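You operate a simulated robot arm through the tools that you are given. There is no shell and no other tool. Be economical: measure what you need, move in short steps, check, and stop when the job is done.

You run a simulated robot arm. Do the job below in one go: nothing can be reset, and whatever is moved stays where it is left.

## Task
Turn the black dial to 4. Put the gloss meter on the top of the tinting bench. Put two of the lamp cartons from the top of the test bench on the top of the wooden table. Fetch the 200 mesh filter basket from the top of the tinting bench and set it on the right middle shelf of the test bench. Put the grey board that says "A" from the top of the tinting bench on the shelf under the wooden table and the grey board that says "B" on the left bottom shelf of the test bench. Do these in any order. Set down upright: gloss meter, lamp carton, filter basket.

It is judged by the outcome, as a careful person would: the job done as asked, and still so three seconds after it is handed in. It fails if anything else is knocked over, pushed out of place, dropped, spilled or broken.

## Robot
A 7-joint arm with a two-finger parallel gripper on a trunk, on a base that drives. Base frame: it is fixed to the floor where the robot stands at the start and does not move with it; the origin is under the middle of the robot, x ahead of it, y to its left, z up. Readings come in m, rad, newtons and seconds.
Its first joint turns from -2.897 to 2.897 rad. Places, roughly: black dial [0.7, 0, 0.9]; filter basket [5.25, 3.25, 1]; gloss meter [3, 1.75, 1]; grey board [5.75, 3.75, 0.75]; lamp carton [3.5, 2, 1]; left bottom shelf of the test bench [4.4, 2.7, 0.1]; right middle shelf of the test bench [2.8, 1.6, 0.5]; shelf under the wooden table [4.1, 6.2, 0.3]; top of the tinting bench [6, 4, 0.8]; top of the wooden table [4, 6.2, 0.8]. Payload 3.43 kg.
The tool frame sits at the grasp point between the pads (the TCP): z along the fingers, y along the line on which they close. The tips reach 0.03 m beyond it. The gripper opens to 0.094 m. The fingers are 0.028 m wide and 0.01 m thick; the gripper's body (0.05 by 0.096 m) begins 0.055 m behind the TCP.
Orientation is that of the tool frame in the base frame, as [roll, pitch, yaw] about the fixed x, y, z axes, in that order (R = Rz(yaw) Ry(pitch) Rx(roll)). With the fingers straight down and closing along the base's y, the tool's x points along the base's -x, its y along +y and its z along -z.

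## Interface
- The arm moves only by the tool step_arm. Its argument "steps" is a list of rows, each an object (a shift or turn left out is 0, a gripper value left out holds the last) with "travel": the shift along the tool's x, y, z in m, a list of three; "rotation": the turn, a rotation vector about the tool's x, y, z in rad, a list of three; "grip": the opening, from 0 (shut) to 1 (fully open). In form: [{"travel": [dx, dy, dz], "rotation": [rx, ry, rz], "grip": grip}, ...]. A call has 1 to 10 rows; each row shifts and turns the commanded pose from where the row before left it, along the tool's axes as they then stand. A row lasts 0.2 s, in which the tool goes at most 0.05 m and 0.15 rad; a call with a longer step from one row to the next is refused whole, and so is a gripper value outside its range. A pose out of reach is approached as far as the arm can. The call stops where the force on the tool passes 40 N (or 10 N more than at its start, if that is more) or the arm is blocked; 0.2 s more then pass. The fingers move at their own pace (about 0.045 m/s each) and stop on an object; they squeeze with about 21 N. The grip force told is the motor's: it shows also when the fingers shut on nothing. Time passes only in rows, and 0.2 s behind the last, so rows that do not move let the fingers close. It gives the time, the measured TCP pose, the force on the tool (base axes), the opening and the grip force at its end, in the units of the frame above (readings bear some noise), with the torque about the TCP (base axes, N m) and any sound that the robot's microphone picked up.
- Cameras (640 x 400 px; columns grow to the right, rows downward): "scene" is now at [0.4922, 0.1519, 1.1447]; the picture's right is [-0.66, -0.76, 0.00], its down [-0.31, 0.27, -0.91] and it looks along [0.69, -0.60, -0.41] (base axes); focal length 246 px, centre (320, 200). "wrist" rides on the gripper at [0.076, 0.014, -0.103] in the tool frame; the picture's right is [-0.18, 0.98, 0.00], its down [-0.75, -0.14, -0.64] and it looks along [-0.63, -0.12, 0.77] (tool axes); focal length 243 px, centre (320, 200). There is no depth. A picture from a camera that has moved, and an enlarged one, comes with that camera's place and axes in the base frame and with its lens.
- grab_frame(camera): a new picture of that camera. The clock stands still meanwhile.
- lift_body(by): slides the trunk up (or, below 0, down) by that many m; the arm and the scene camera ride with it, the base frame stays. It gives what a move gives, with no picture.
- drive_base(legs): drives the robot by 1 to 6 legs, each [ahead, left, turn to the left] in m, m and rad, along the robot's own axes; the way and the turn of a leg run together, so that a leg with both is an arc; at most 1.5 m and 3.142 rad a leg. The arm and the cameras ride along, it lands a little off, and it stops where it bumps. It gives what a move gives.
- turn_head(pan, tilt): turns the head with the scene camera to pan (to the left, within 1.798 rad either way) and tilt (down, from -0.506 to 1.204), counted from straight ahead of the robot. It gives what a move gives.
- close_up(camera, box): a new picture of the part [left, top, right, bottom] of that camera's present view, enlarged. The clock stands still meanwhile.
- close_job(): hands the job in; it is judged then, once.

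Work in short steps. Places have to be worked out from the pictures, the camera data and where the tool is seen: move nearer, look again, correct. Check each grasp and each placing, and mend what went wrong. You have 196 turns and 182 pictures in all, those below and enlarged ones among them. Open the gripper and draw the arm clear of the work before you hand the job in, unless the task says otherwise; then end with one line.

The tools are called as a command line: name --argument value ..., lists and objects as JSON in quotes. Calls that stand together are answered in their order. step_arm: Moves the arm, as the interface text tells. Its arguments: {"type":"object","properties":{"steps":{"type":"array"}},"required":["steps"]} The other tools are called the same way: lift_body (by) slides the trunk up or down; drive_base (legs) drives the base; turn_head (pan, tilt) turns the head that bears the scene camera; grab_frame (camera) takes a picture; close_up (camera, box) takes an enlarged picture of a part of a camera's view; close_job () hands the job in.

At the start:

```text
clock: 0.0
tcp_pos: [0.6848, -0.1225, 1.0799]
ee_rot: [-3.142, 0.001, -3.142]
wrist_force: [0.0, -0.3, -0.2]
moment: [0.01, -0.01, 0.0]
opening: 0.094
gripper_force: 0.0
trunk travel left (down, up): [-0.225, 0.265]
robot x, y, heading: [-0.0008, -0.0012, 0.002]
head pan, tilt: [-0.716, 0.421]
```

scene: 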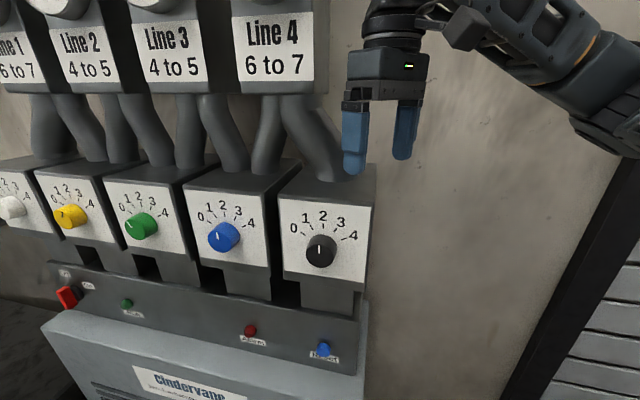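
wrist: 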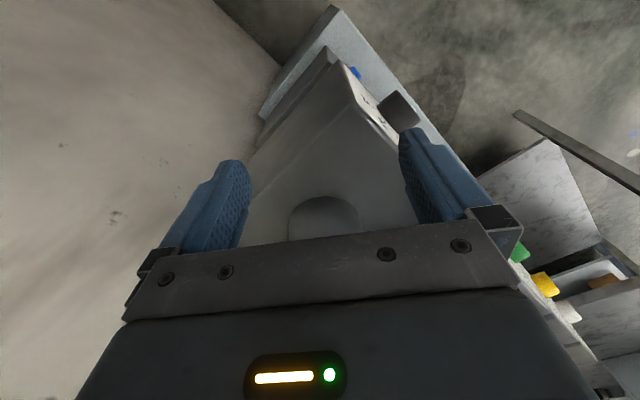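

The black dial seems to point at 2 (straight up). I take an enlarged look to read it.

close_up --camera "scene" --box '[260, 180, 400, 290]'

close_up --camera "wrist" --box '[240, 40, 480, 200]'

```text
3.64 times, centred on (330, 235) of scene
camera zoom: at [0.4922, 0.1519, 1.1447], right [-0.66, -0.76, 0.0], down [-0.31, 0.27, -0.91], along [0.69, -0.6, -0.41], focal length 895 px, centre (284, 73)
```

zoom: 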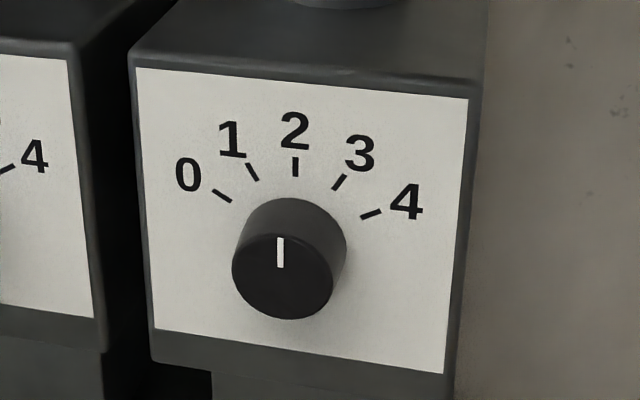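

```text
2.50 times, centred on (360, 120) of wrist
camera zoom: at [0.6087, -0.1066, 1.1821], right [0.18, 0.98, 0.0], down [0.75, -0.14, 0.64], along [0.63, -0.12, -0.77], focal length 606 px, centre (220, 400)
```

zoom: 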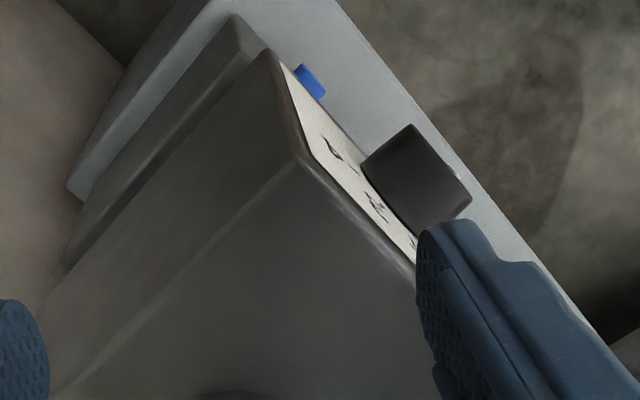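

The dial points at 2, and its panel faces about (-0.57, 0.82). I want to stand square to it, so I look around for room to drive first.

turn_head --pan 0.3 --tilt 0.5

grab_frame --camera "scene"

turn_head --pan 1.3 --tilt 0.4

grab_frame --camera "scene"

```text
clock: 1.3
tcp_pos: [0.6854, -0.1204, 1.0804]
ee_rot: [-3.141, -0.001, 3.142]
wrist_force: [0.6, -0.3, -0.7]
moment: [-0.02, 0.0, -0.01]
opening: 0.094
gripper_force: 0.0
trunk travel left (down, up): [-0.225, 0.265]
robot x, y, heading: [0.0006, 0.001, -0.006]
head pan, tilt: [0.3, 0.499]
```

```text
177 pictures are left
camera scene: at [0.5093, 0.2393, 1.1374], right [0.29, -0.96, 0.0], down [-0.46, -0.14, -0.88], along [0.84, 0.26, -0.48], focal length 246 px, centre (320, 200)
```

scene: 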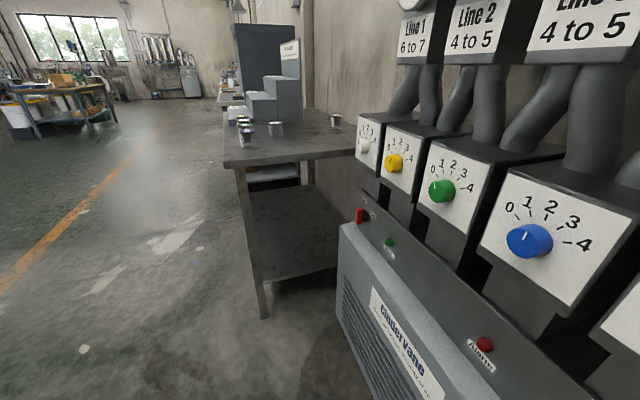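

```text
clock: 2.5
tcp_pos: [0.6855, -0.1211, 1.0802]
ee_rot: [-3.141, 0.0, 3.141]
wrist_force: [0.3, -0.7, -0.4]
moment: [-0.01, 0.01, -0.01]
opening: 0.0937
gripper_force: 0.1
trunk travel left (down, up): [-0.225, 0.265]
robot x, y, heading: [-0.0033, 0.0009, 0.0]
head pan, tilt: [1.3, 0.4]
```

```text
176 pictures are left
camera scene: at [0.4472, 0.3017, 1.1466], right [0.96, -0.27, 0.0], down [-0.1, -0.37, -0.92], along [0.25, 0.89, -0.39], focal length 246 px, centre (320, 200)
```

scene: 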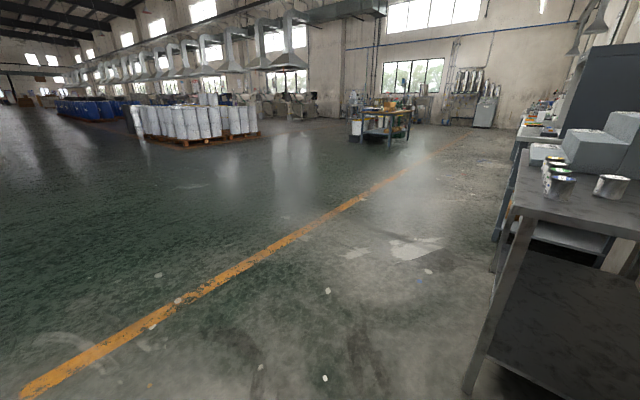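

The floor is open. I back off perpendicular to the panel, turn to face it, and slide in front of the black dial.

drive_base --legs '[[-0.34, 0.49, 0], [0, 0, -0.963], [0, 0.56, 0]]'

turn_head --pan 0 --tilt 0.35

grab_frame --camera "scene"

```text
clock: 11.2
tcp_pos: [0.412, 0.1801, 1.0812]
ee_rot: [-3.142, -0.001, 2.177]
wrist_force: [-0.4, -0.3, 0.4]
moment: [0.0, 0.01, 0.0]
opening: 0.094
gripper_force: 0.0
trunk travel left (down, up): [-0.225, 0.265]
robot x, y, heading: [0.1205, 0.8105, -0.967]
head pan, tilt: [1.3, 0.4]
```

```text
clock: 12.7
tcp_pos: [0.4136, 0.1804, 1.0812]
ee_rot: [-3.141, -0.001, 2.176]
wrist_force: [0.6, 0.9, 0.7]
moment: [-0.04, 0.0, 0.03]
opening: 0.0943
gripper_force: 0.0
trunk travel left (down, up): [-0.225, 0.265]
robot x, y, heading: [0.1216, 0.8135, -0.965]
head pan, tilt: [0.0, 0.351]
```

```text
175 pictures are left
camera scene: at [0.5928, 0.5084, 1.1511], right [-0.82, -0.57, 0.0], down [-0.2, 0.28, -0.94], along [0.54, -0.77, -0.34], focal length 246 px, centre (320, 200)
```

scene: 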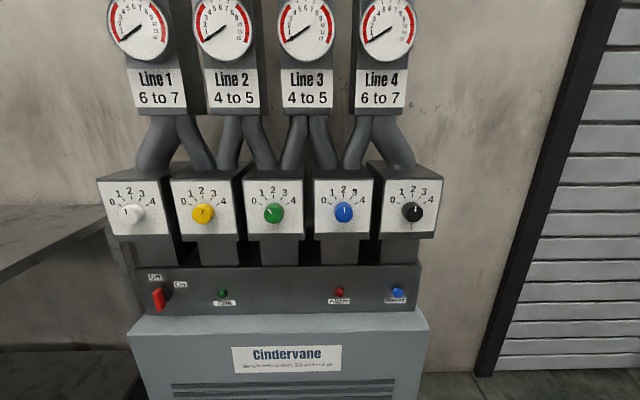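

The robot is now square to the panel with the dial about 1.03 m ahead. I pitch the tool up to horizontal.

step_arm --steps '[{"rotation": [0, -0.15, 0]}, {"rotation": [0, -0.15, 0]}, {"rotation": [0, -0.15, 0]}, {"rotation": [0, -0.15, 0]}, {"rotation": [0, -0.15, 0]}, {"rotation": [0, -0.15, 0]}, {"rotation": [0, -0.15, 0]}, {"rotation": [0, -0.15, 0]}, {"rotation": [0, -0.15, 0]}, {"rotation": [0, -0.15, 0]}]'

```text
clock: 14.9
tcp_pos: [0.4183, 0.0975, 1.105]
ee_rot: [-3.123, 1.503, 2.196]
wrist_force: [0.6, 0.5, 0.4]
moment: [0.03, -0.03, -0.01]
opening: 0.0939
gripper_force: 0.1
out of reach, approached as far as the arm can: row 6, 7, 8, 9, 10
trunk travel left (down, up): [-0.225, 0.265]
robot x, y, heading: [0.1193, 0.8132, -0.965]
head pan, tilt: [0.0, 0.351]
```

The tool is nearly horizontal, pushed a bit forward. I finish the pitch and move forward and down/left toward the dial axis.

step_arm --steps '[{"rotation": [0, -0.07, 0], "travel": [0, 0, 0.04]}, {"travel": [0, 0, 0.05]}, {"travel": [0.04, 0, 0]}, {"travel": [0.04, 0, 0]}, {"travel": [0.04, 0, 0]}]'

grab_frame --camera "wrist"

grab_frame --camera "scene"

```text
clock: 16.1
tcp_pos: [0.4689, 0.0233, 0.9795]
ee_rot: [-2.494, 1.569, 2.822]
wrist_force: [-0.1, 0.1, 0.3]
moment: [0.0, 0.0, 0.03]
opening: 0.0939
gripper_force: 0.1
trunk travel left (down, up): [-0.225, 0.265]
robot x, y, heading: [0.1229, 0.8108, -0.967]
head pan, tilt: [0.0, 0.351]
```

```text
174 pictures are left
camera wrist: at [0.4216, 0.1159, 0.9031], right [0.81, 0.56, 0.18], down [-0.48, 0.45, 0.75], along [0.34, -0.7, 0.63], focal length 243 px, centre (320, 200)
```

wrist: 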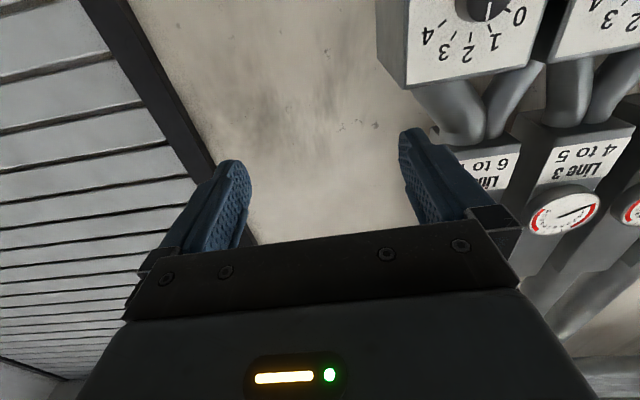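

```text
173 pictures are left
camera scene: at [0.5926, 0.5083, 1.1512], right [-0.82, -0.57, 0.0], down [-0.2, 0.28, -0.94], along [0.53, -0.77, -0.34], focal length 246 px, centre (320, 200)
```

scene: 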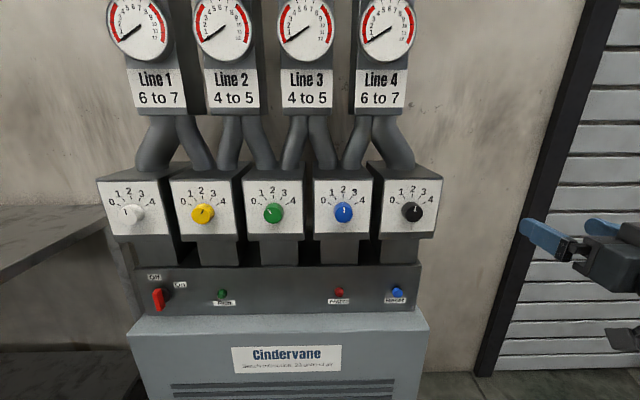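

Triangulated again, the dial front sits near (0.707, -0.034, 0.934): 0.164 m along tool y, 0.18 m ahead and 0.046 m below. I align sideways and stay back, then look.

step_arm --steps '[{"travel": [0.012, 0.041, 0.01]}, {"travel": [0.012, 0.041, 0.02]}, {"travel": [0.012, 0.041, 0.02]}, {"travel": [0.01, 0.041, 0.02]}, {}]'

grab_frame --camera "wrist"

grab_frame --camera "scene"

```text
clock: 17.3
tcp_pos: [0.6433, 0.0573, 0.9355]
ee_rot: [-3.115, 1.57, 2.201]
wrist_force: [-0.6, 0.2, 0.1]
moment: [-0.04, 0.02, -0.02]
opening: 0.0939
gripper_force: 0.0
trunk travel left (down, up): [-0.225, 0.265]
robot x, y, heading: [0.1218, 0.8113, -0.962]
head pan, tilt: [0.0, 0.351]
```

```text
172 pictures are left
camera wrist: at [0.5977, 0.151, 0.8576], right [0.81, 0.56, 0.18], down [-0.48, 0.45, 0.75], along [0.34, -0.7, 0.63], focal length 243 px, centre (320, 200)
```

wrist: 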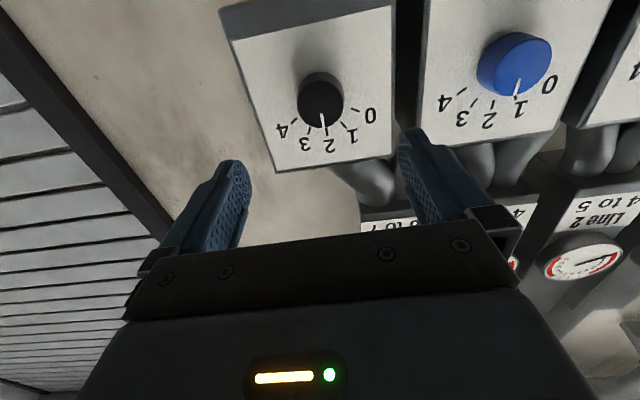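

```text
171 pictures are left
camera scene: at [0.5928, 0.5085, 1.1511], right [-0.82, -0.57, 0.0], down [-0.2, 0.28, -0.94], along [0.54, -0.77, -0.34], focal length 246 px, centre (320, 200)
```

scene: 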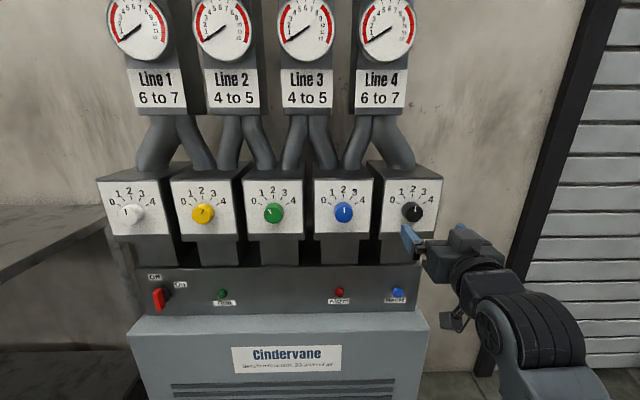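

The dial centre lies ~0.112 m ahead, aligned sideways and ~6 mm lower. I advance so the fingers straddle the knob.

step_arm --steps '[{"travel": [0.006, 0.001, 0.03]}, {"travel": [0, 0, 0.03]}, {"travel": [0, 0, 0.025]}, {"travel": [0, 0, 0.015]}, {}]'

grab_frame --camera "wrist"

close_up --camera "scene" --box '[340, 150, 500, 250]'

```text
clock: 18.5
tcp_pos: [0.7016, -0.0215, 0.9286]
ee_rot: [3.076, 1.569, 2.112]
wrist_force: [0.5, -0.5, 0.0]
moment: [0.02, 0.02, -0.01]
opening: 0.094
gripper_force: 0.1
trunk travel left (down, up): [-0.225, 0.265]
robot x, y, heading: [0.1182, 0.8128, -0.965]
head pan, tilt: [0.0, 0.351]
```

```text
170 pictures are left
camera wrist: at [0.6552, 0.0704, 0.8519], right [0.81, 0.56, 0.18], down [-0.48, 0.45, 0.75], along [0.34, -0.7, 0.63], focal length 243 px, centre (320, 200)
```

wrist: 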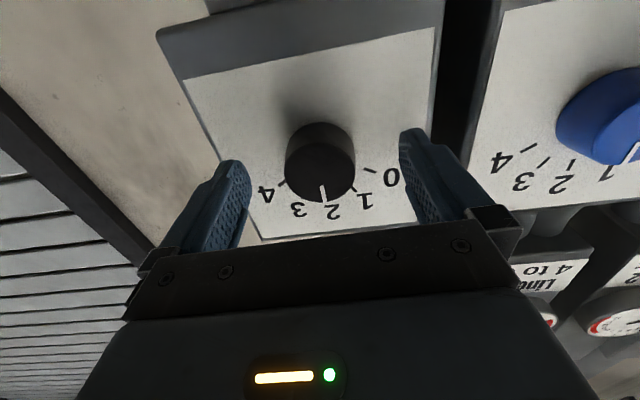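

```text
4.00 times, centred on (420, 200) of scene
camera zoom: at [0.5928, 0.5084, 1.1511], right [-0.82, -0.57, 0.0], down [-0.2, 0.28, -0.94], along [0.53, -0.77, -0.34], focal length 984 px, centre (-80, 200)
```

zoom: 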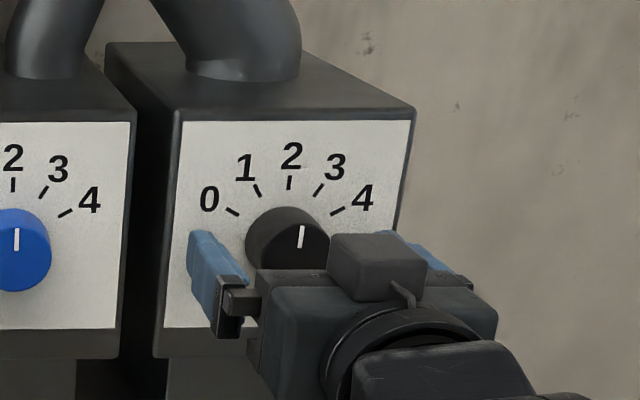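

The knob is centred between the fingers and the tips reach near the panel. I close.

step_arm --steps '[{"grip": 0.0}, {}, {}, {}, {}]'

grab_frame --camera "wrist"

```text
clock: 19.7
tcp_pos: [0.7017, -0.0226, 0.9293]
ee_rot: [-3.127, 1.57, 2.19]
wrist_force: [-0.1, 0.2, -0.2]
moment: [0.01, 0.01, -0.04]
opening: 0.0426
gripper_force: 44.5
trunk travel left (down, up): [-0.225, 0.265]
robot x, y, heading: [0.121, 0.8117, -0.968]
head pan, tilt: [0.0, 0.351]
```

```text
168 pictures are left
camera wrist: at [0.6551, 0.0705, 0.8518], right [0.81, 0.56, 0.18], down [-0.48, 0.45, 0.75], along [0.34, -0.7, 0.63], focal length 243 px, centre (320, 200)
```

wrist: 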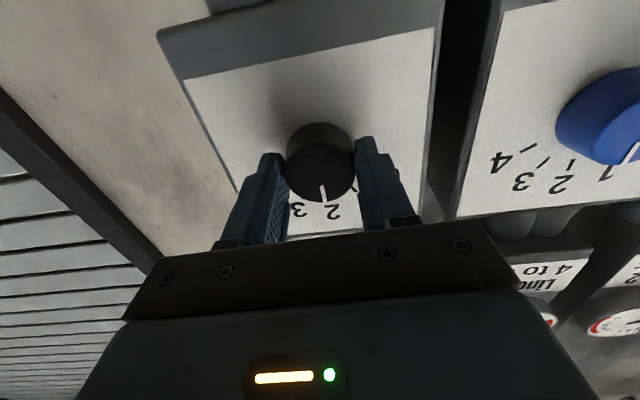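

Gripped (0.0426 m). The scale is 30° per number, so I turn +60° about tool z (clockwise seen from the front).

step_arm --steps '[{"rotation": [0, 0, 0.15]}, {"rotation": [0, 0, 0.15]}, {"rotation": [0, 0, 0.15]}, {"rotation": [0, 0, 0.15]}, {"rotation": [0, 0, 0.15]}, {"rotation": [0, 0, 0.15]}, {"rotation": [0, 0, 0.147]}, {}]'

grab_frame --camera "wrist"

close_up --camera "scene" --box '[340, 150, 500, 250]'

```text
clock: 21.5
tcp_pos: [0.7028, -0.0213, 0.9289]
ee_rot: [1.572, 0.52, 0.607]
wrist_force: [6.5, 7.0, 8.7]
moment: [-0.1, -0.1, 0.67]
opening: 0.0424
gripper_force: 45.0
trunk travel left (down, up): [-0.225, 0.265]
robot x, y, heading: [0.1237, 0.8145, -0.964]
head pan, tilt: [0.0, 0.351]
```

```text
167 pictures are left
camera wrist: at [0.7041, 0.1047, 0.9026], right [0.27, 0.19, 0.94], down [-0.96, 0.11, 0.25], along [-0.06, -0.98, 0.21], focal length 243 px, centre (320, 200)
```

wrist: 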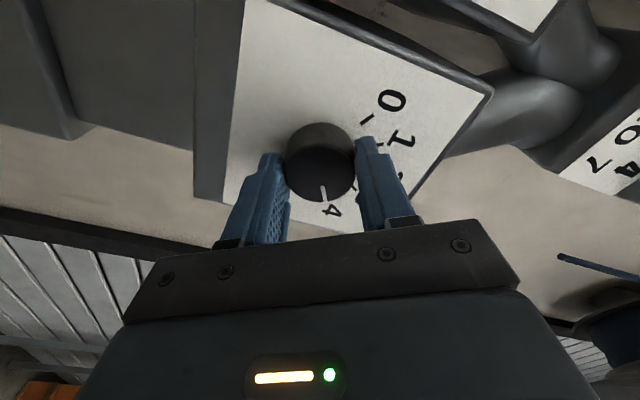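

```text
4.00 times, centred on (420, 200) of scene
camera zoom: at [0.5929, 0.5088, 1.1512], right [-0.82, -0.57, 0.0], down [-0.2, 0.28, -0.94], along [0.53, -0.77, -0.34], focal length 984 px, centre (-80, 200)
```

zoom: 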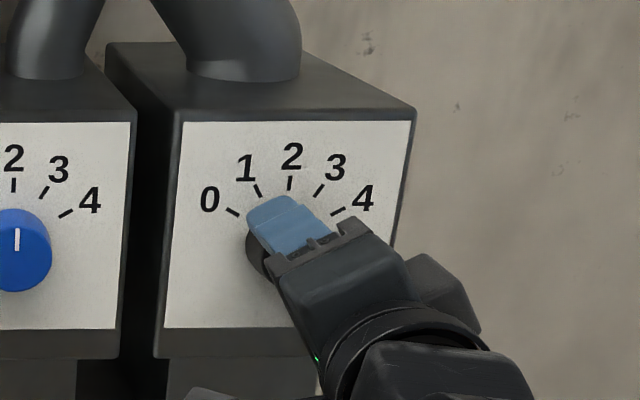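

The mark now points at 4. I open and withdraw straight back, then check.

step_arm --steps '[{"grip": 1.0}, {}, {}, {}, {"travel": [0, 0, -0.04]}, {"travel": [0, 0, -0.05]}, {"travel": [0, 0, -0.05]}]'

close_up --camera "scene" --box '[340, 150, 500, 250]'

```text
clock: 23.1
tcp_pos: [0.6215, 0.0927, 0.9274]
ee_rot: [1.573, 0.524, 0.607]
wrist_force: [-0.4, 0.7, -0.9]
moment: [-0.01, -0.02, -0.01]
opening: 0.094
gripper_force: 0.1
trunk travel left (down, up): [-0.225, 0.265]
robot x, y, heading: [0.1213, 0.8097, -0.964]
head pan, tilt: [0.0, 0.351]
```

```text
4.00 times, centred on (420, 200) of scene
camera zoom: at [0.593, 0.5082, 1.151], right [-0.82, -0.57, 0.0], down [-0.2, 0.28, -0.94], along [0.53, -0.77, -0.34], focal length 984 px, centre (-80, 200)
```

zoom: 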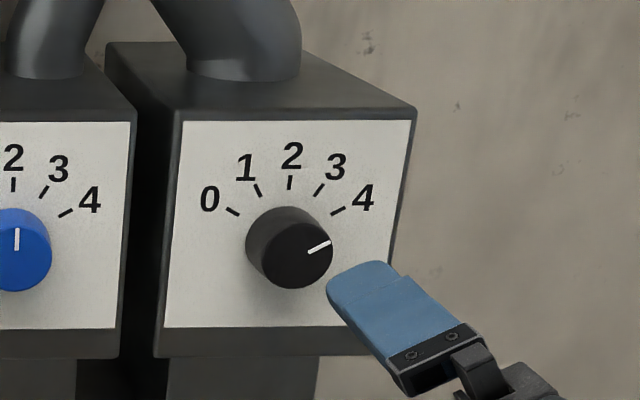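

The dial reads 4. I back away and restore the tool to pointing down.

drive_base --legs '[[-0.35, 0, 0]]'

step_arm --steps '[{"rotation": [0, 0, -0.15]}, {"rotation": [0, 0, -0.15]}, {"rotation": [0, 0, -0.15]}, {"rotation": [0, 0, -0.15]}, {"rotation": [0, 0, -0.15]}, {"rotation": [0, 0, -0.15]}, {"rotation": [0, 0, -0.147]}]'

step_arm --steps '[{"rotation": [0, 0.15, 0]}, {"rotation": [0, 0.15, 0]}, {"rotation": [0, 0.15, 0]}, {"rotation": [0, 0.15, 0]}, {"rotation": [0, 0.15, 0]}, {"rotation": [0, 0.15, 0]}, {"rotation": [0, 0.15, 0]}, {"rotation": [0, 0.15, 0]}, {"rotation": [0, 0.15, 0]}, {"rotation": [0, 0.15, 0]}]'

step_arm --steps '[{"rotation": [0, 0.07, 0]}, {"travel": [0.05, 0, -0.04]}, {"travel": [0.05, 0, -0.04]}, {"travel": [0.03, 0, -0.04]}, {"travel": [0, 0, -0.04]}, {"travel": [0, 0, -0.04]}]'

```text
clock: 25.4
tcp_pos: [0.4216, 0.3804, 0.9275]
ee_rot: [1.572, 0.523, 0.608]
wrist_force: [-1.0, -0.4, 0.3]
moment: [-0.02, -0.02, 0.01]
opening: 0.0942
gripper_force: 0.1
trunk travel left (down, up): [-0.225, 0.265]
robot x, y, heading: [-0.0726, 1.1005, -0.963]
head pan, tilt: [0.0, 0.351]
```

```text
clock: 27.0
tcp_pos: [0.4215, 0.3823, 0.9287]
ee_rot: [-2.093, 1.569, -3.059]
wrist_force: [0.0, -0.9, 1.0]
moment: [-0.02, 0.03, -0.04]
opening: 0.0941
gripper_force: 0.2
trunk travel left (down, up): [-0.225, 0.265]
robot x, y, heading: [-0.0782, 1.0987, -0.964]
head pan, tilt: [0.0, 0.351]
```

```text
clock: 29.2
tcp_pos: [0.4217, 0.3819, 0.9278]
ee_rot: [3.14, 0.67, 2.176]
wrist_force: [-0.2, -0.3, -0.1]
moment: [0.02, -0.03, 0.03]
opening: 0.0942
gripper_force: 0.1
out of reach, approached as far as the arm can: row 7, 8, 9, 10
trunk travel left (down, up): [-0.225, 0.265]
robot x, y, heading: [-0.0781, 1.1014, -0.968]
head pan, tilt: [0.0, 0.351]
```

```text
refused: row 2 steps farther than a row can; nothing moved
```

Pitching is limited by reach out there, so I draw the hand back and up while finishing the turn.

step_arm --steps '[{"travel": [0.03, 0, -0.035]}, {"travel": [0.03, 0, -0.035]}, {"travel": [0.03, 0, -0.035]}, {"travel": [0.03, 0, -0.03]}, {"travel": [0.03, 0, 0], "rotation": [0, 0.07, 0]}, {"travel": [0.03, 0, 0]}, {"travel": [0.03, 0, 0]}, {}]'

```text
clock: 31.0
tcp_pos: [0.3299, 0.5149, 0.9]
ee_rot: [-3.141, 0.599, 2.177]
wrist_force: [-0.1, 0.9, -0.3]
moment: [0.0, 0.04, -0.02]
opening: 0.094
gripper_force: 0.1
out of reach, approached as far as the arm can: row 4, 5, 6, 7
trunk travel left (down, up): [-0.225, 0.265]
robot x, y, heading: [-0.0752, 1.0991, -0.966]
head pan, tilt: [0.0, 0.351]
```

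step_arm --steps '[{"rotation": [0, 0.1, 0]}, {"rotation": [0, 0.1, 0]}, {"rotation": [0, 0.1, 0]}, {"rotation": [0, 0.1, 0]}, {"rotation": [0, 0.1, 0]}, {"rotation": [0, 0.1, 0]}, {}]'

```text
clock: 32.2
tcp_pos: [0.2969, 0.5153, 0.8685]
ee_rot: [-3.014, -0.002, 2.182]
wrist_force: [-0.8, -0.4, 0.8]
moment: [-0.01, 0.02, -0.02]
opening: 0.094
gripper_force: 0.0
trunk travel left (down, up): [-0.225, 0.265]
robot x, y, heading: [-0.0815, 1.0993, -0.965]
head pan, tilt: [0.0, 0.351]
stopped in row 6: the arm was blocked; the commanded pose is now the measured one
```

The arm was blocked on something; I look.

turn_head --pan -0.6 --tilt 0.6

grab_frame --camera "scene"

grab_frame --camera "wrist"

```text
clock: 33.2
tcp_pos: [0.2974, 0.5152, 0.8679]
ee_rot: [-3.014, -0.002, 2.185]
wrist_force: [-0.6, -0.3, 0.4]
moment: [-0.04, -0.01, 0.01]
opening: 0.0941
gripper_force: 0.0
trunk travel left (down, up): [-0.225, 0.265]
robot x, y, heading: [-0.0801, 1.1034, -0.968]
head pan, tilt: [-0.6, 0.6]
```

```text
164 pictures are left
camera scene: at [0.3401, 0.7857, 1.1284], right [-1.0, -0.01, 0.0], down [0.0, 0.56, -0.83], along [0.01, -0.83, -0.56], focal length 246 px, centre (320, 200)
```

scene: 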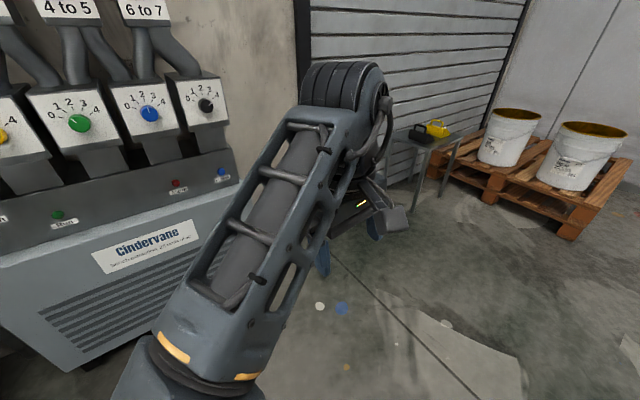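

```text
163 pictures are left
camera wrist: at [0.2751, 0.5931, 0.967], right [0.9, 0.41, -0.12], down [0.39, -0.65, 0.65], along [0.19, -0.64, -0.75], focal length 243 px, centre (320, 200)
```

wrist: 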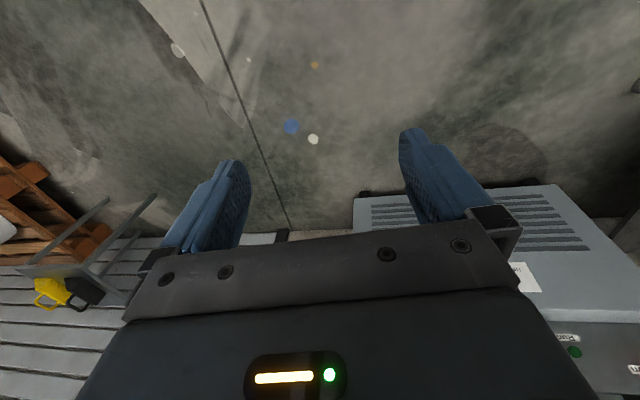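

The arm only hit its own limit near the body. I move up and forward and level the tool's roll.

step_arm --steps '[{"travel": [0, 0, -0.05]}, {"travel": [0, 0, -0.05]}, {"travel": [0, 0, -0.05]}, {"travel": [0, 0, -0.05]}, {"rotation": [-0.127, 0, 0]}, {}]'

```text
clock: 33.9
tcp_pos: [0.2734, 0.524, 0.918]
ee_rot: [-2.849, -0.123, 2.18]
wrist_force: [0.3, -0.2, 0.1]
moment: [0.0, 0.0, -0.01]
opening: 0.0939
gripper_force: 0.0
trunk travel left (down, up): [-0.225, 0.265]
robot x, y, heading: [-0.0761, 1.0973, -0.968]
head pan, tilt: [-0.6, 0.6]
stopped in row 3: the arm was blocked; the commanded pose is now the measured one
```

Still limited; I reach forward instead, while levelling.

step_arm --steps '[{"travel": [-0.04, 0, 0]}, {"travel": [-0.04, 0, 0], "rotation": [-0.07, 0.03, 0]}, {"travel": [-0.03, 0, 0], "rotation": [-0.07, 0.03, 0]}, {"rotation": [-0.07, 0.03, 0]}, {"rotation": [-0.07, 0.03, 0]}, {}]'

```text
clock: 35.2
tcp_pos: [0.337, 0.4344, 0.9049]
ee_rot: [-3.128, -0.239, 2.164]
wrist_force: [-0.2, -0.3, 0.4]
moment: [-0.02, -0.01, 0.04]
opening: 0.0941
gripper_force: 0.0
trunk travel left (down, up): [-0.225, 0.265]
robot x, y, heading: [-0.0761, 1.1005, -0.96]
head pan, tilt: [-0.6, 0.6]
```

step_arm --steps '[{"rotation": [0, -0.12, 0]}, {"rotation": [-0.013, -0.12, 0]}, {"travel": [0, 0, -0.04]}, {"travel": [0, 0, -0.04]}, {"travel": [0, 0, -0.04]}, {"travel": [0, 0, -0.04]}, {}]'

```text
clock: 36.9
tcp_pos: [0.338, 0.4355, 1.0646]
ee_rot: [-3.137, -0.001, 2.165]
wrist_force: [0.6, 0.3, -0.3]
moment: [-0.01, 0.01, -0.02]
opening: 0.0938
gripper_force: 0.1
trunk travel left (down, up): [-0.225, 0.265]
robot x, y, heading: [-0.0811, 1.102, -0.963]
head pan, tilt: [-0.6, 0.6]
```

The tool is down and free again. I back off and slide left along the wall toward the test bench, then look.

drive_base --legs '[[-0.35, 0, 0], [0, 1.35, 0], [0, 1.3, 0]]'

turn_head --pan 0 --tilt 0.3

grab_frame --camera "scene"

```text
clock: 51.6
tcp_pos: [2.3142, 2.2313, 1.0642]
ee_rot: [-3.138, 0.0, 2.167]
wrist_force: [0.2, -1.4, 0.1]
moment: [-0.04, -0.02, 0.0]
opening: 0.0942
gripper_force: 0.1
trunk travel left (down, up): [-0.225, 0.265]
robot x, y, heading: [1.898, 2.8977, -0.96]
head pan, tilt: [-0.6, 0.6]
```

```text
clock: 52.6
tcp_pos: [2.3134, 2.2306, 1.0628]
ee_rot: [-3.136, -0.004, 2.167]
wrist_force: [-0.1, 0.4, 0.2]
moment: [-0.01, -0.04, 0.01]
opening: 0.0941
gripper_force: 0.1
trunk travel left (down, up): [-0.225, 0.265]
robot x, y, heading: [1.9003, 2.9006, -0.963]
head pan, tilt: [0.0, 0.3]
```

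```text
162 pictures are left
camera scene: at [2.3586, 2.5952, 1.1959], right [-0.87, -0.49, 0.0], down [0.07, -0.12, -0.99], along [0.48, -0.86, 0.14], focal length 246 px, centre (320, 200)
```

scene: 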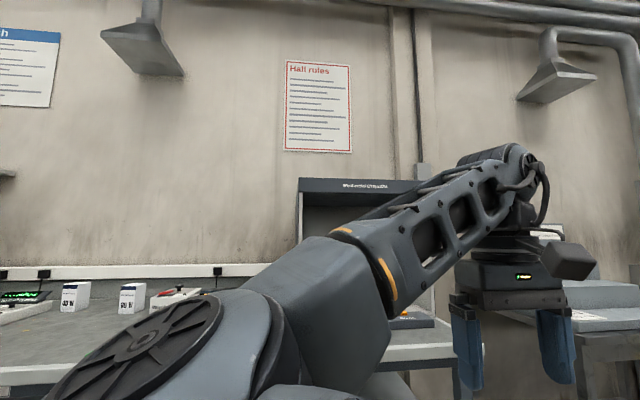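

The picture looked mid-motion; I take another with the head turned slightly left and down.

turn_head --pan 0.4 --tilt 0.45

grab_frame --camera "scene"

turn_head --pan -0.35 --tilt 0.5

grab_frame --camera "scene"

```text
clock: 53.5
tcp_pos: [2.3134, 2.2308, 1.0631]
ee_rot: [-3.138, -0.004, 2.165]
wrist_force: [0.0, -0.3, 0.7]
moment: [0.01, 0.02, -0.03]
opening: 0.094
gripper_force: 0.1
trunk travel left (down, up): [-0.225, 0.265]
robot x, y, heading: [1.9012, 2.8966, -0.968]
head pan, tilt: [0.4, 0.45]
```

```text
161 pictures are left
camera scene: at [2.3898, 2.6203, 1.1893], right [-0.56, -0.83, 0.0], down [0.05, -0.04, -1.0], along [0.82, -0.56, 0.06], focal length 246 px, centre (320, 200)
```

scene: 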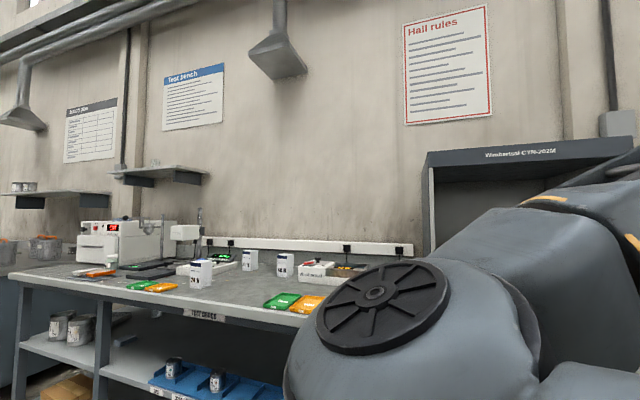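

```text
clock: 54.6
tcp_pos: [2.3125, 2.2312, 1.0623]
ee_rot: [-3.139, 0.0, 2.162]
wrist_force: [-0.6, 0.5, -0.2]
moment: [-0.02, 0.0, 0.02]
opening: 0.0939
gripper_force: 0.1
trunk travel left (down, up): [-0.225, 0.265]
robot x, y, heading: [1.8981, 2.8999, -0.967]
head pan, tilt: [-0.351, 0.499]
```

```text
160 pictures are left
camera scene: at [2.3891, 2.6193, 1.1895], right [-0.57, -0.82, 0.0], down [0.06, -0.04, -1.0], along [0.82, -0.57, 0.07], focal length 246 px, centre (320, 200)
```

scene: 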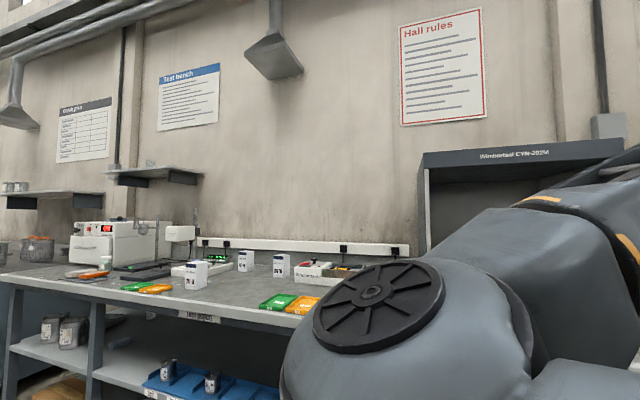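

The arm's elbow is pressing against the head camera: the head does not follow its commands. I back off and stretch the arm out low to swing the elbow away.

drive_base --legs '[[-0.5, 0, 0]]'

step_arm --steps '[{"travel": [-0.03, -0.03, 0.02]}, {"travel": [-0.03, -0.03, 0.02]}, {"travel": [-0.03, -0.03, 0.02]}, {"travel": [-0.02, -0.03, 0.03]}, {"travel": [0, -0.03, 0.03]}, {"travel": [0, -0.03, 0.03]}, {"travel": [0, -0.03, 0.03]}]'

grab_frame --camera "scene"

```text
clock: 57.5
tcp_pos: [2.0214, 2.6447, 1.0635]
ee_rot: [-3.138, -0.002, 2.159]
wrist_force: [0.6, 0.8, -0.3]
moment: [0.02, -0.03, 0.03]
opening: 0.0941
gripper_force: 0.0
trunk travel left (down, up): [-0.225, 0.265]
robot x, y, heading: [1.6118, 3.3128, -0.969]
head pan, tilt: [-0.351, 0.499]
```

```text
clock: 59.1
tcp_pos: [1.9099, 2.4367, 0.8844]
ee_rot: [-3.137, -0.001, 2.161]
wrist_force: [0.6, 0.1, 0.7]
moment: [-0.03, 0.03, -0.04]
opening: 0.0939
gripper_force: 0.2
trunk travel left (down, up): [-0.225, 0.265]
robot x, y, heading: [1.6139, 3.3114, -0.968]
head pan, tilt: [-0.351, 0.499]
```

```text
159 pictures are left
camera scene: at [2.0519, 2.9967, 1.1375], right [-0.97, -0.25, 0.0], down [-0.12, 0.46, -0.88], along [0.22, -0.85, -0.48], focal length 246 px, centre (320, 200)
```

scene: 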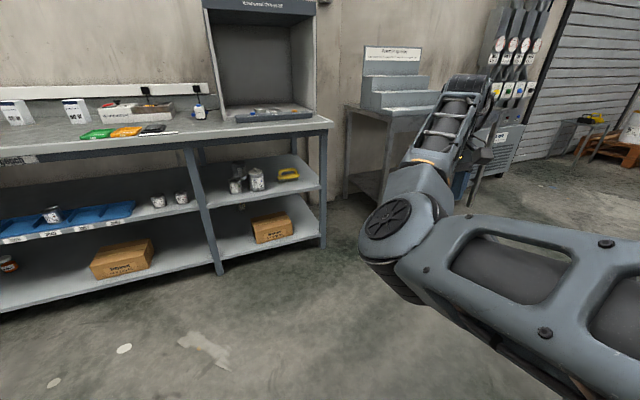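

The head is free again. I zoom in on the bench top and the shelves to identify things.

close_up --camera "scene" --box '[0, 80, 340, 280]'

turn_head --pan 0.4 --tilt 0.4

grab_frame --camera "scene"

```text
1.88 times, centred on (170, 180) of scene
camera zoom: at [2.0519, 2.9967, 1.1375], right [-0.97, -0.25, 0.0], down [-0.12, 0.46, -0.88], along [0.22, -0.85, -0.48], focal length 463 px, centre (602, 238)
```

zoom: 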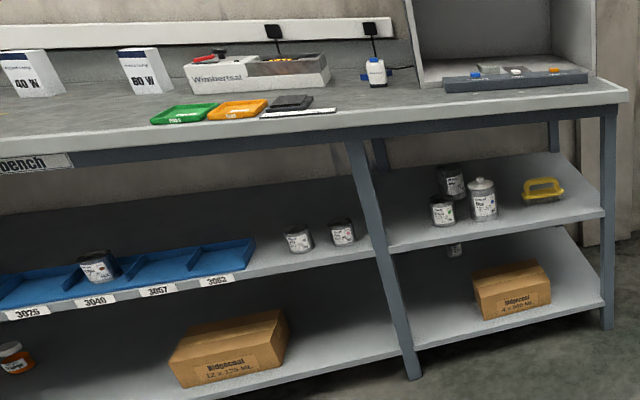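

```text
clock: 60.2
tcp_pos: [1.9097, 2.4368, 0.8837]
ee_rot: [-3.138, -0.001, 2.16]
wrist_force: [-0.9, 0.1, 0.3]
moment: [0.01, -0.01, 0.01]
opening: 0.0938
gripper_force: 0.2
trunk travel left (down, up): [-0.225, 0.265]
robot x, y, heading: [1.61, 3.3114, -0.968]
head pan, tilt: [0.4, 0.4]
```

```text
157 pictures are left
camera scene: at [2.1068, 3.0343, 1.1465], right [-0.54, -0.84, 0.0], down [-0.33, 0.21, -0.92], along [0.78, -0.5, -0.39], focal length 246 px, centre (320, 200)
```

scene: 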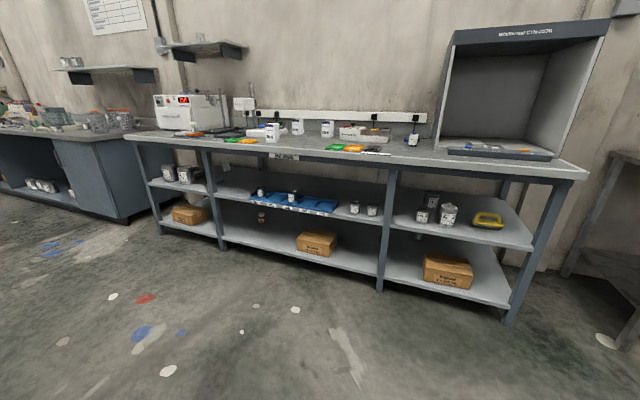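

The bench has three bays; its front edge is about at n=+0.1. I raise the trunk (keeps the arm posture, lifts the hand above the bench) and approach the right part for the gloss meter.

lift_body --by 0.25

drive_base --legs '[[0.7, 0.15, 0]]'

turn_head --pan -0.1 --tilt 0.6

grab_frame --camera "scene"

grab_frame --camera "wrist"

```text
clock: 62.8
tcp_pos: [1.909, 2.4353, 1.1325]
ee_rot: [-3.137, 0.0, 2.159]
wrist_force: [-0.1, 0.2, 0.0]
moment: [0.0, -0.02, 0.0]
opening: 0.094
gripper_force: 0.1
trunk travel left (down, up): [-0.475, 0.015]
robot x, y, heading: [1.6147, 3.3124, -0.969]
head pan, tilt: [0.4, 0.4]
```

```text
clock: 66.8
tcp_pos: [2.4255, 1.9371, 1.1349]
ee_rot: [-3.138, -0.002, 2.154]
wrist_force: [-0.8, -0.1, 0.7]
moment: [0.0, 0.02, -0.03]
opening: 0.0938
gripper_force: 0.0
trunk travel left (down, up): [-0.475, 0.015]
robot x, y, heading: [2.1351, 2.8174, -0.972]
head pan, tilt: [0.4, 0.4]
```

```text
clock: 67.7
tcp_pos: [2.4237, 1.9383, 1.1331]
ee_rot: [-3.139, -0.002, 2.153]
wrist_force: [0.2, 0.5, -0.2]
moment: [-0.01, 0.01, 0.0]
opening: 0.0939
gripper_force: 0.0
trunk travel left (down, up): [-0.475, 0.015]
robot x, y, heading: [2.1319, 2.8148, -0.972]
head pan, tilt: [-0.099, 0.6]
```

```text
156 pictures are left
camera scene: at [2.5914, 2.5079, 1.3784], right [-0.88, -0.48, 0.0], down [-0.27, 0.5, -0.83], along [0.39, -0.72, -0.56], focal length 246 px, centre (320, 200)
```

scene: 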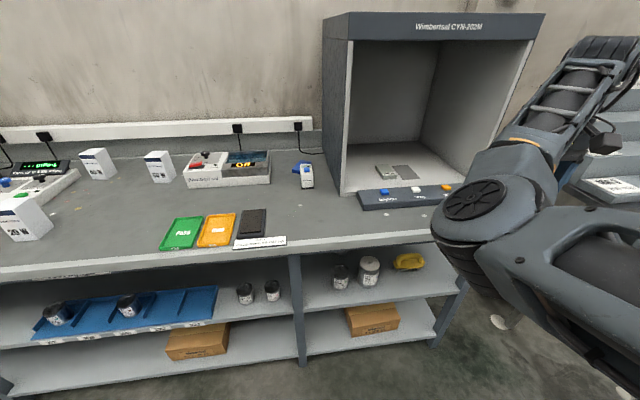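

```text
155 pictures are left
camera wrist: at [2.3957, 2.0098, 1.2356], right [0.92, 0.39, 0.0], down [0.3, -0.71, 0.64], along [0.25, -0.59, -0.77], focal length 243 px, centre (320, 200)
```

wrist: 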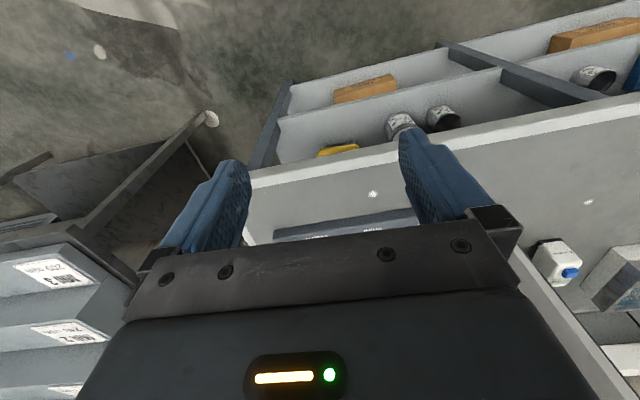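

close_up --camera "scene" --box '[220, 120, 340, 195]'

close_up --camera "scene" --box '[0, 120, 290, 270]'

close_up --camera "scene" --box '[320, 150, 480, 280]'

```text
5.33 times, centred on (280, 158) of scene
camera zoom: at [2.5914, 2.5079, 1.3784], right [-0.88, -0.48, 0.0], down [-0.27, 0.5, -0.83], along [0.39, -0.72, -0.56], focal length 1313 px, centre (533, 427)
```

zoom: 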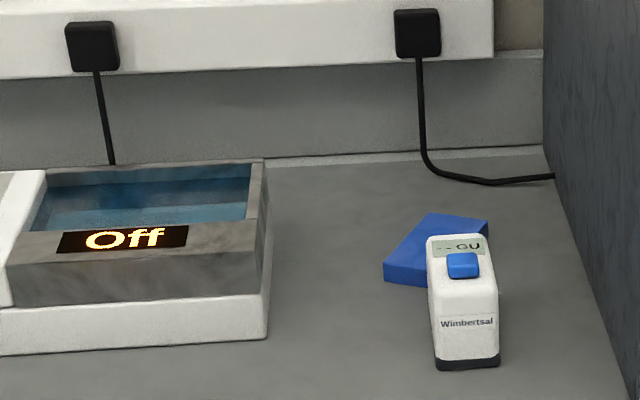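

```text
2.21 times, centred on (145, 195) of scene
camera zoom: at [2.5914, 2.5079, 1.3784], right [-0.88, -0.48, 0.0], down [-0.27, 0.5, -0.83], along [0.39, -0.72, -0.56], focal length 543 px, centre (706, 211)
```

zoom: 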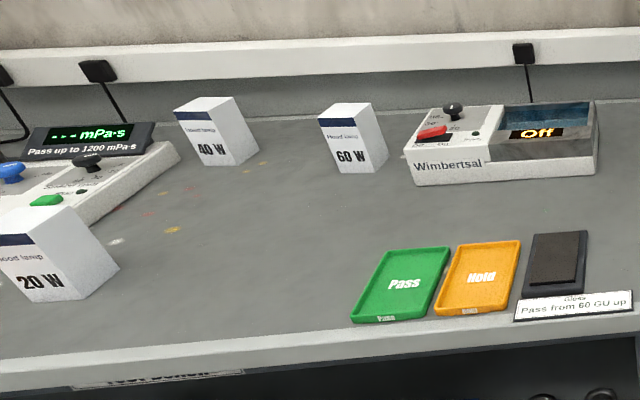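

```text
3.08 times, centred on (400, 215) of scene
camera zoom: at [2.5914, 2.5079, 1.3784], right [-0.88, -0.48, 0.0], down [-0.27, 0.5, -0.83], along [0.39, -0.72, -0.56], focal length 757 px, centre (74, 154)
```

zoom: 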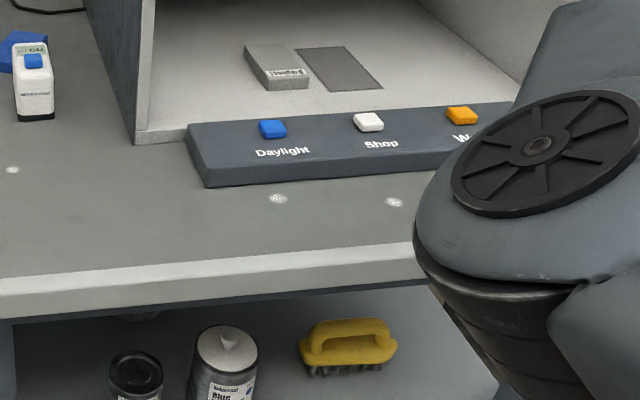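

The white "GU" device with blue button is the gloss meter, button at about (3.02, 1.815, 0.956); bench top at 0.90. Driving left 0.4 then forward 0.4 brings the hand over it with no arm motion, clear of the booth.

drive_base --legs '[[0, 0.4, 0], [0.36, 0, 0]]'

grab_frame --camera "wrist"

turn_head --pan -0.5 --tilt 0.7

grab_frame --camera "scene"

```text
clock: 72.1
tcp_pos: [2.9669, 1.8646, 1.1347]
ee_rot: [-3.137, -0.001, 2.156]
wrist_force: [1.0, 0.2, -0.2]
moment: [0.0, -0.01, 0.02]
opening: 0.0939
gripper_force: 0.0
trunk travel left (down, up): [-0.475, 0.015]
robot x, y, heading: [2.6718, 2.7407, -0.971]
head pan, tilt: [-0.099, 0.6]
```

```text
151 pictures are left
camera wrist: at [2.9373, 1.936, 1.2357], right [0.92, 0.39, 0.0], down [0.3, -0.71, 0.64], along [0.25, -0.59, -0.77], focal length 243 px, centre (320, 200)
```

wrist: 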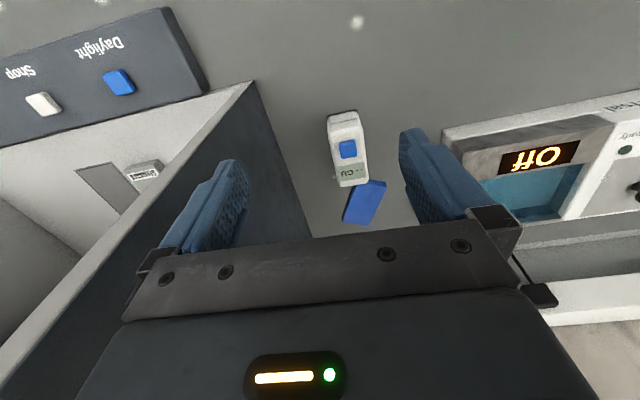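

```text
clock: 73.0
tcp_pos: [2.9679, 1.8645, 1.1332]
ee_rot: [-3.138, -0.002, 2.153]
wrist_force: [0.8, 0.2, 0.5]
moment: [0.03, -0.02, -0.01]
opening: 0.0941
gripper_force: 0.0
trunk travel left (down, up): [-0.475, 0.015]
robot x, y, heading: [2.6758, 2.7412, -0.975]
head pan, tilt: [-0.499, 0.7]
```

```text
150 pictures are left
camera scene: at [3.098, 2.4275, 1.3697], right [-0.99, -0.1, 0.0], down [-0.07, 0.64, -0.77], along [0.08, -0.76, -0.64], focal length 246 px, centre (320, 200)
```

scene: 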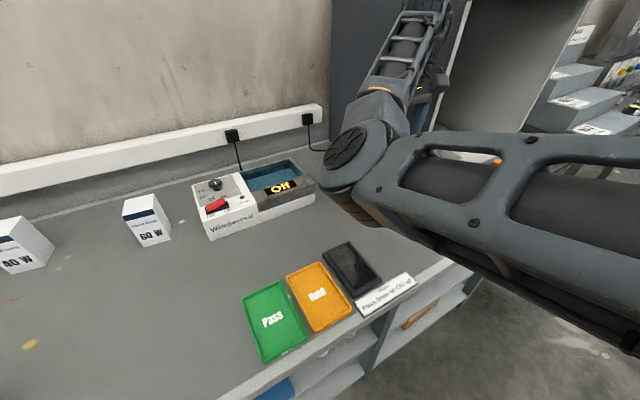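

The meter's centre is at about (3.034, 1.802), its sides turned ~0.69 rad; I yaw the tool to match and hover over it for a check.

step_arm --steps '[{"rotation": [0, 0, -0.105]}, {"travel": [-0.045, 0.006, 0]}, {"travel": [-0.045, 0.006, 0]}, {"travel": [0, 0, 0.04]}, {"travel": [0, 0, 0.03]}, {}]'

grab_frame --camera "wrist"

```text
clock: 74.4
tcp_pos: [3.033, 1.8033, 1.0633]
ee_rot: [-3.14, -0.002, 2.263]
wrist_force: [0.7, -0.5, 0.8]
moment: [-0.04, -0.01, 0.05]
opening: 0.0935
gripper_force: 0.1
trunk travel left (down, up): [-0.475, 0.015]
robot x, y, heading: [2.6734, 2.7462, -0.968]
head pan, tilt: [-0.499, 0.7]
```

```text
149 pictures are left
camera wrist: at [2.9962, 1.8704, 1.1643], right [0.88, 0.48, 0.0], down [0.37, -0.67, 0.64], along [0.31, -0.56, -0.77], focal length 243 px, centre (320, 200)
```

wrist: 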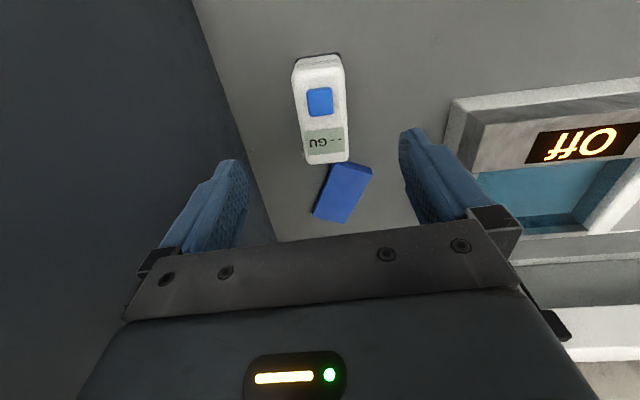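

Centred within a few mm. I descend to grip height.

step_arm --steps '[{"travel": [0, 0.002, 0.04], "rotation": [0, 0, 0.04]}, {"travel": [0, 0, 0.04]}, {"travel": [0, 0, 0.03]}, {"travel": [0, 0, 0.013]}, {}]'

grab_frame --camera "wrist"

```text
clock: 75.6
tcp_pos: [3.0356, 1.8041, 0.9409]
ee_rot: [-3.139, -0.001, 2.222]
wrist_force: [-0.1, -0.5, 0.1]
moment: [-0.03, 0.01, 0.01]
opening: 0.0939
gripper_force: 0.0
trunk travel left (down, up): [-0.475, 0.015]
robot x, y, heading: [2.6695, 2.7406, -0.972]
head pan, tilt: [-0.499, 0.7]
```

```text
148 pictures are left
camera wrist: at [3.0007, 1.8733, 1.0419], right [0.89, 0.45, 0.0], down [0.35, -0.68, 0.64], along [0.28, -0.57, -0.77], focal length 243 px, centre (320, 200)
```

wrist: 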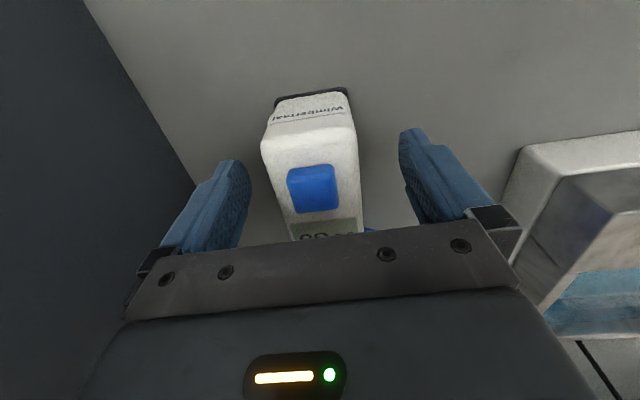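

step_arm --steps '[{"grip": 0.0}, {}, {}, {}, {}]'

step_arm --steps '[{"travel": [0, 0, -0.02]}, {"travel": [0, 0, -0.04]}, {"travel": [0, 0, -0.05]}, {"travel": [0, 0, -0.05]}, {"travel": [0, 0, -0.04]}]'

grab_frame --camera "wrist"

```text
clock: 76.8
tcp_pos: [3.0357, 1.804, 0.9406]
ee_rot: [-3.137, -0.003, 2.221]
wrist_force: [-1.2, 0.2, 1.5]
moment: [0.09, -0.04, -0.03]
opening: 0.0502
gripper_force: 21.0
trunk travel left (down, up): [-0.475, 0.015]
robot x, y, heading: [2.6736, 2.7436, -0.971]
head pan, tilt: [-0.499, 0.7]
```

```text
clock: 78.0
tcp_pos: [3.0337, 1.8033, 1.141]
ee_rot: [-3.138, -0.003, 2.22]
wrist_force: [-0.5, -0.8, -4.8]
moment: [0.1, 0.0, 0.0]
opening: 0.0504
gripper_force: 20.5
trunk travel left (down, up): [-0.475, 0.015]
robot x, y, heading: [2.6733, 2.7409, -0.972]
head pan, tilt: [-0.499, 0.7]
```

```text
147 pictures are left
camera wrist: at [2.9995, 1.8727, 1.2423], right [0.89, 0.45, 0.0], down [0.35, -0.69, 0.64], along [0.28, -0.57, -0.77], focal length 243 px, centre (320, 200)
```

wrist: 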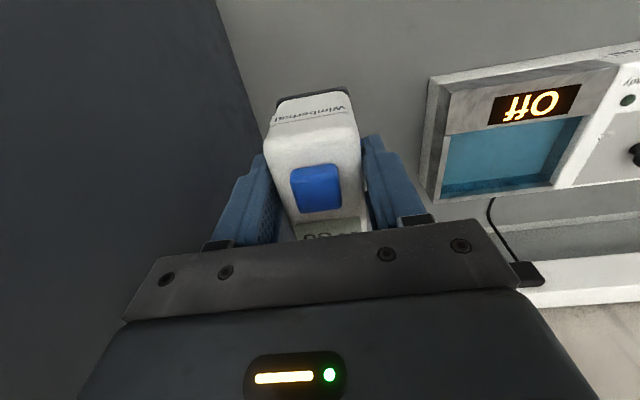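

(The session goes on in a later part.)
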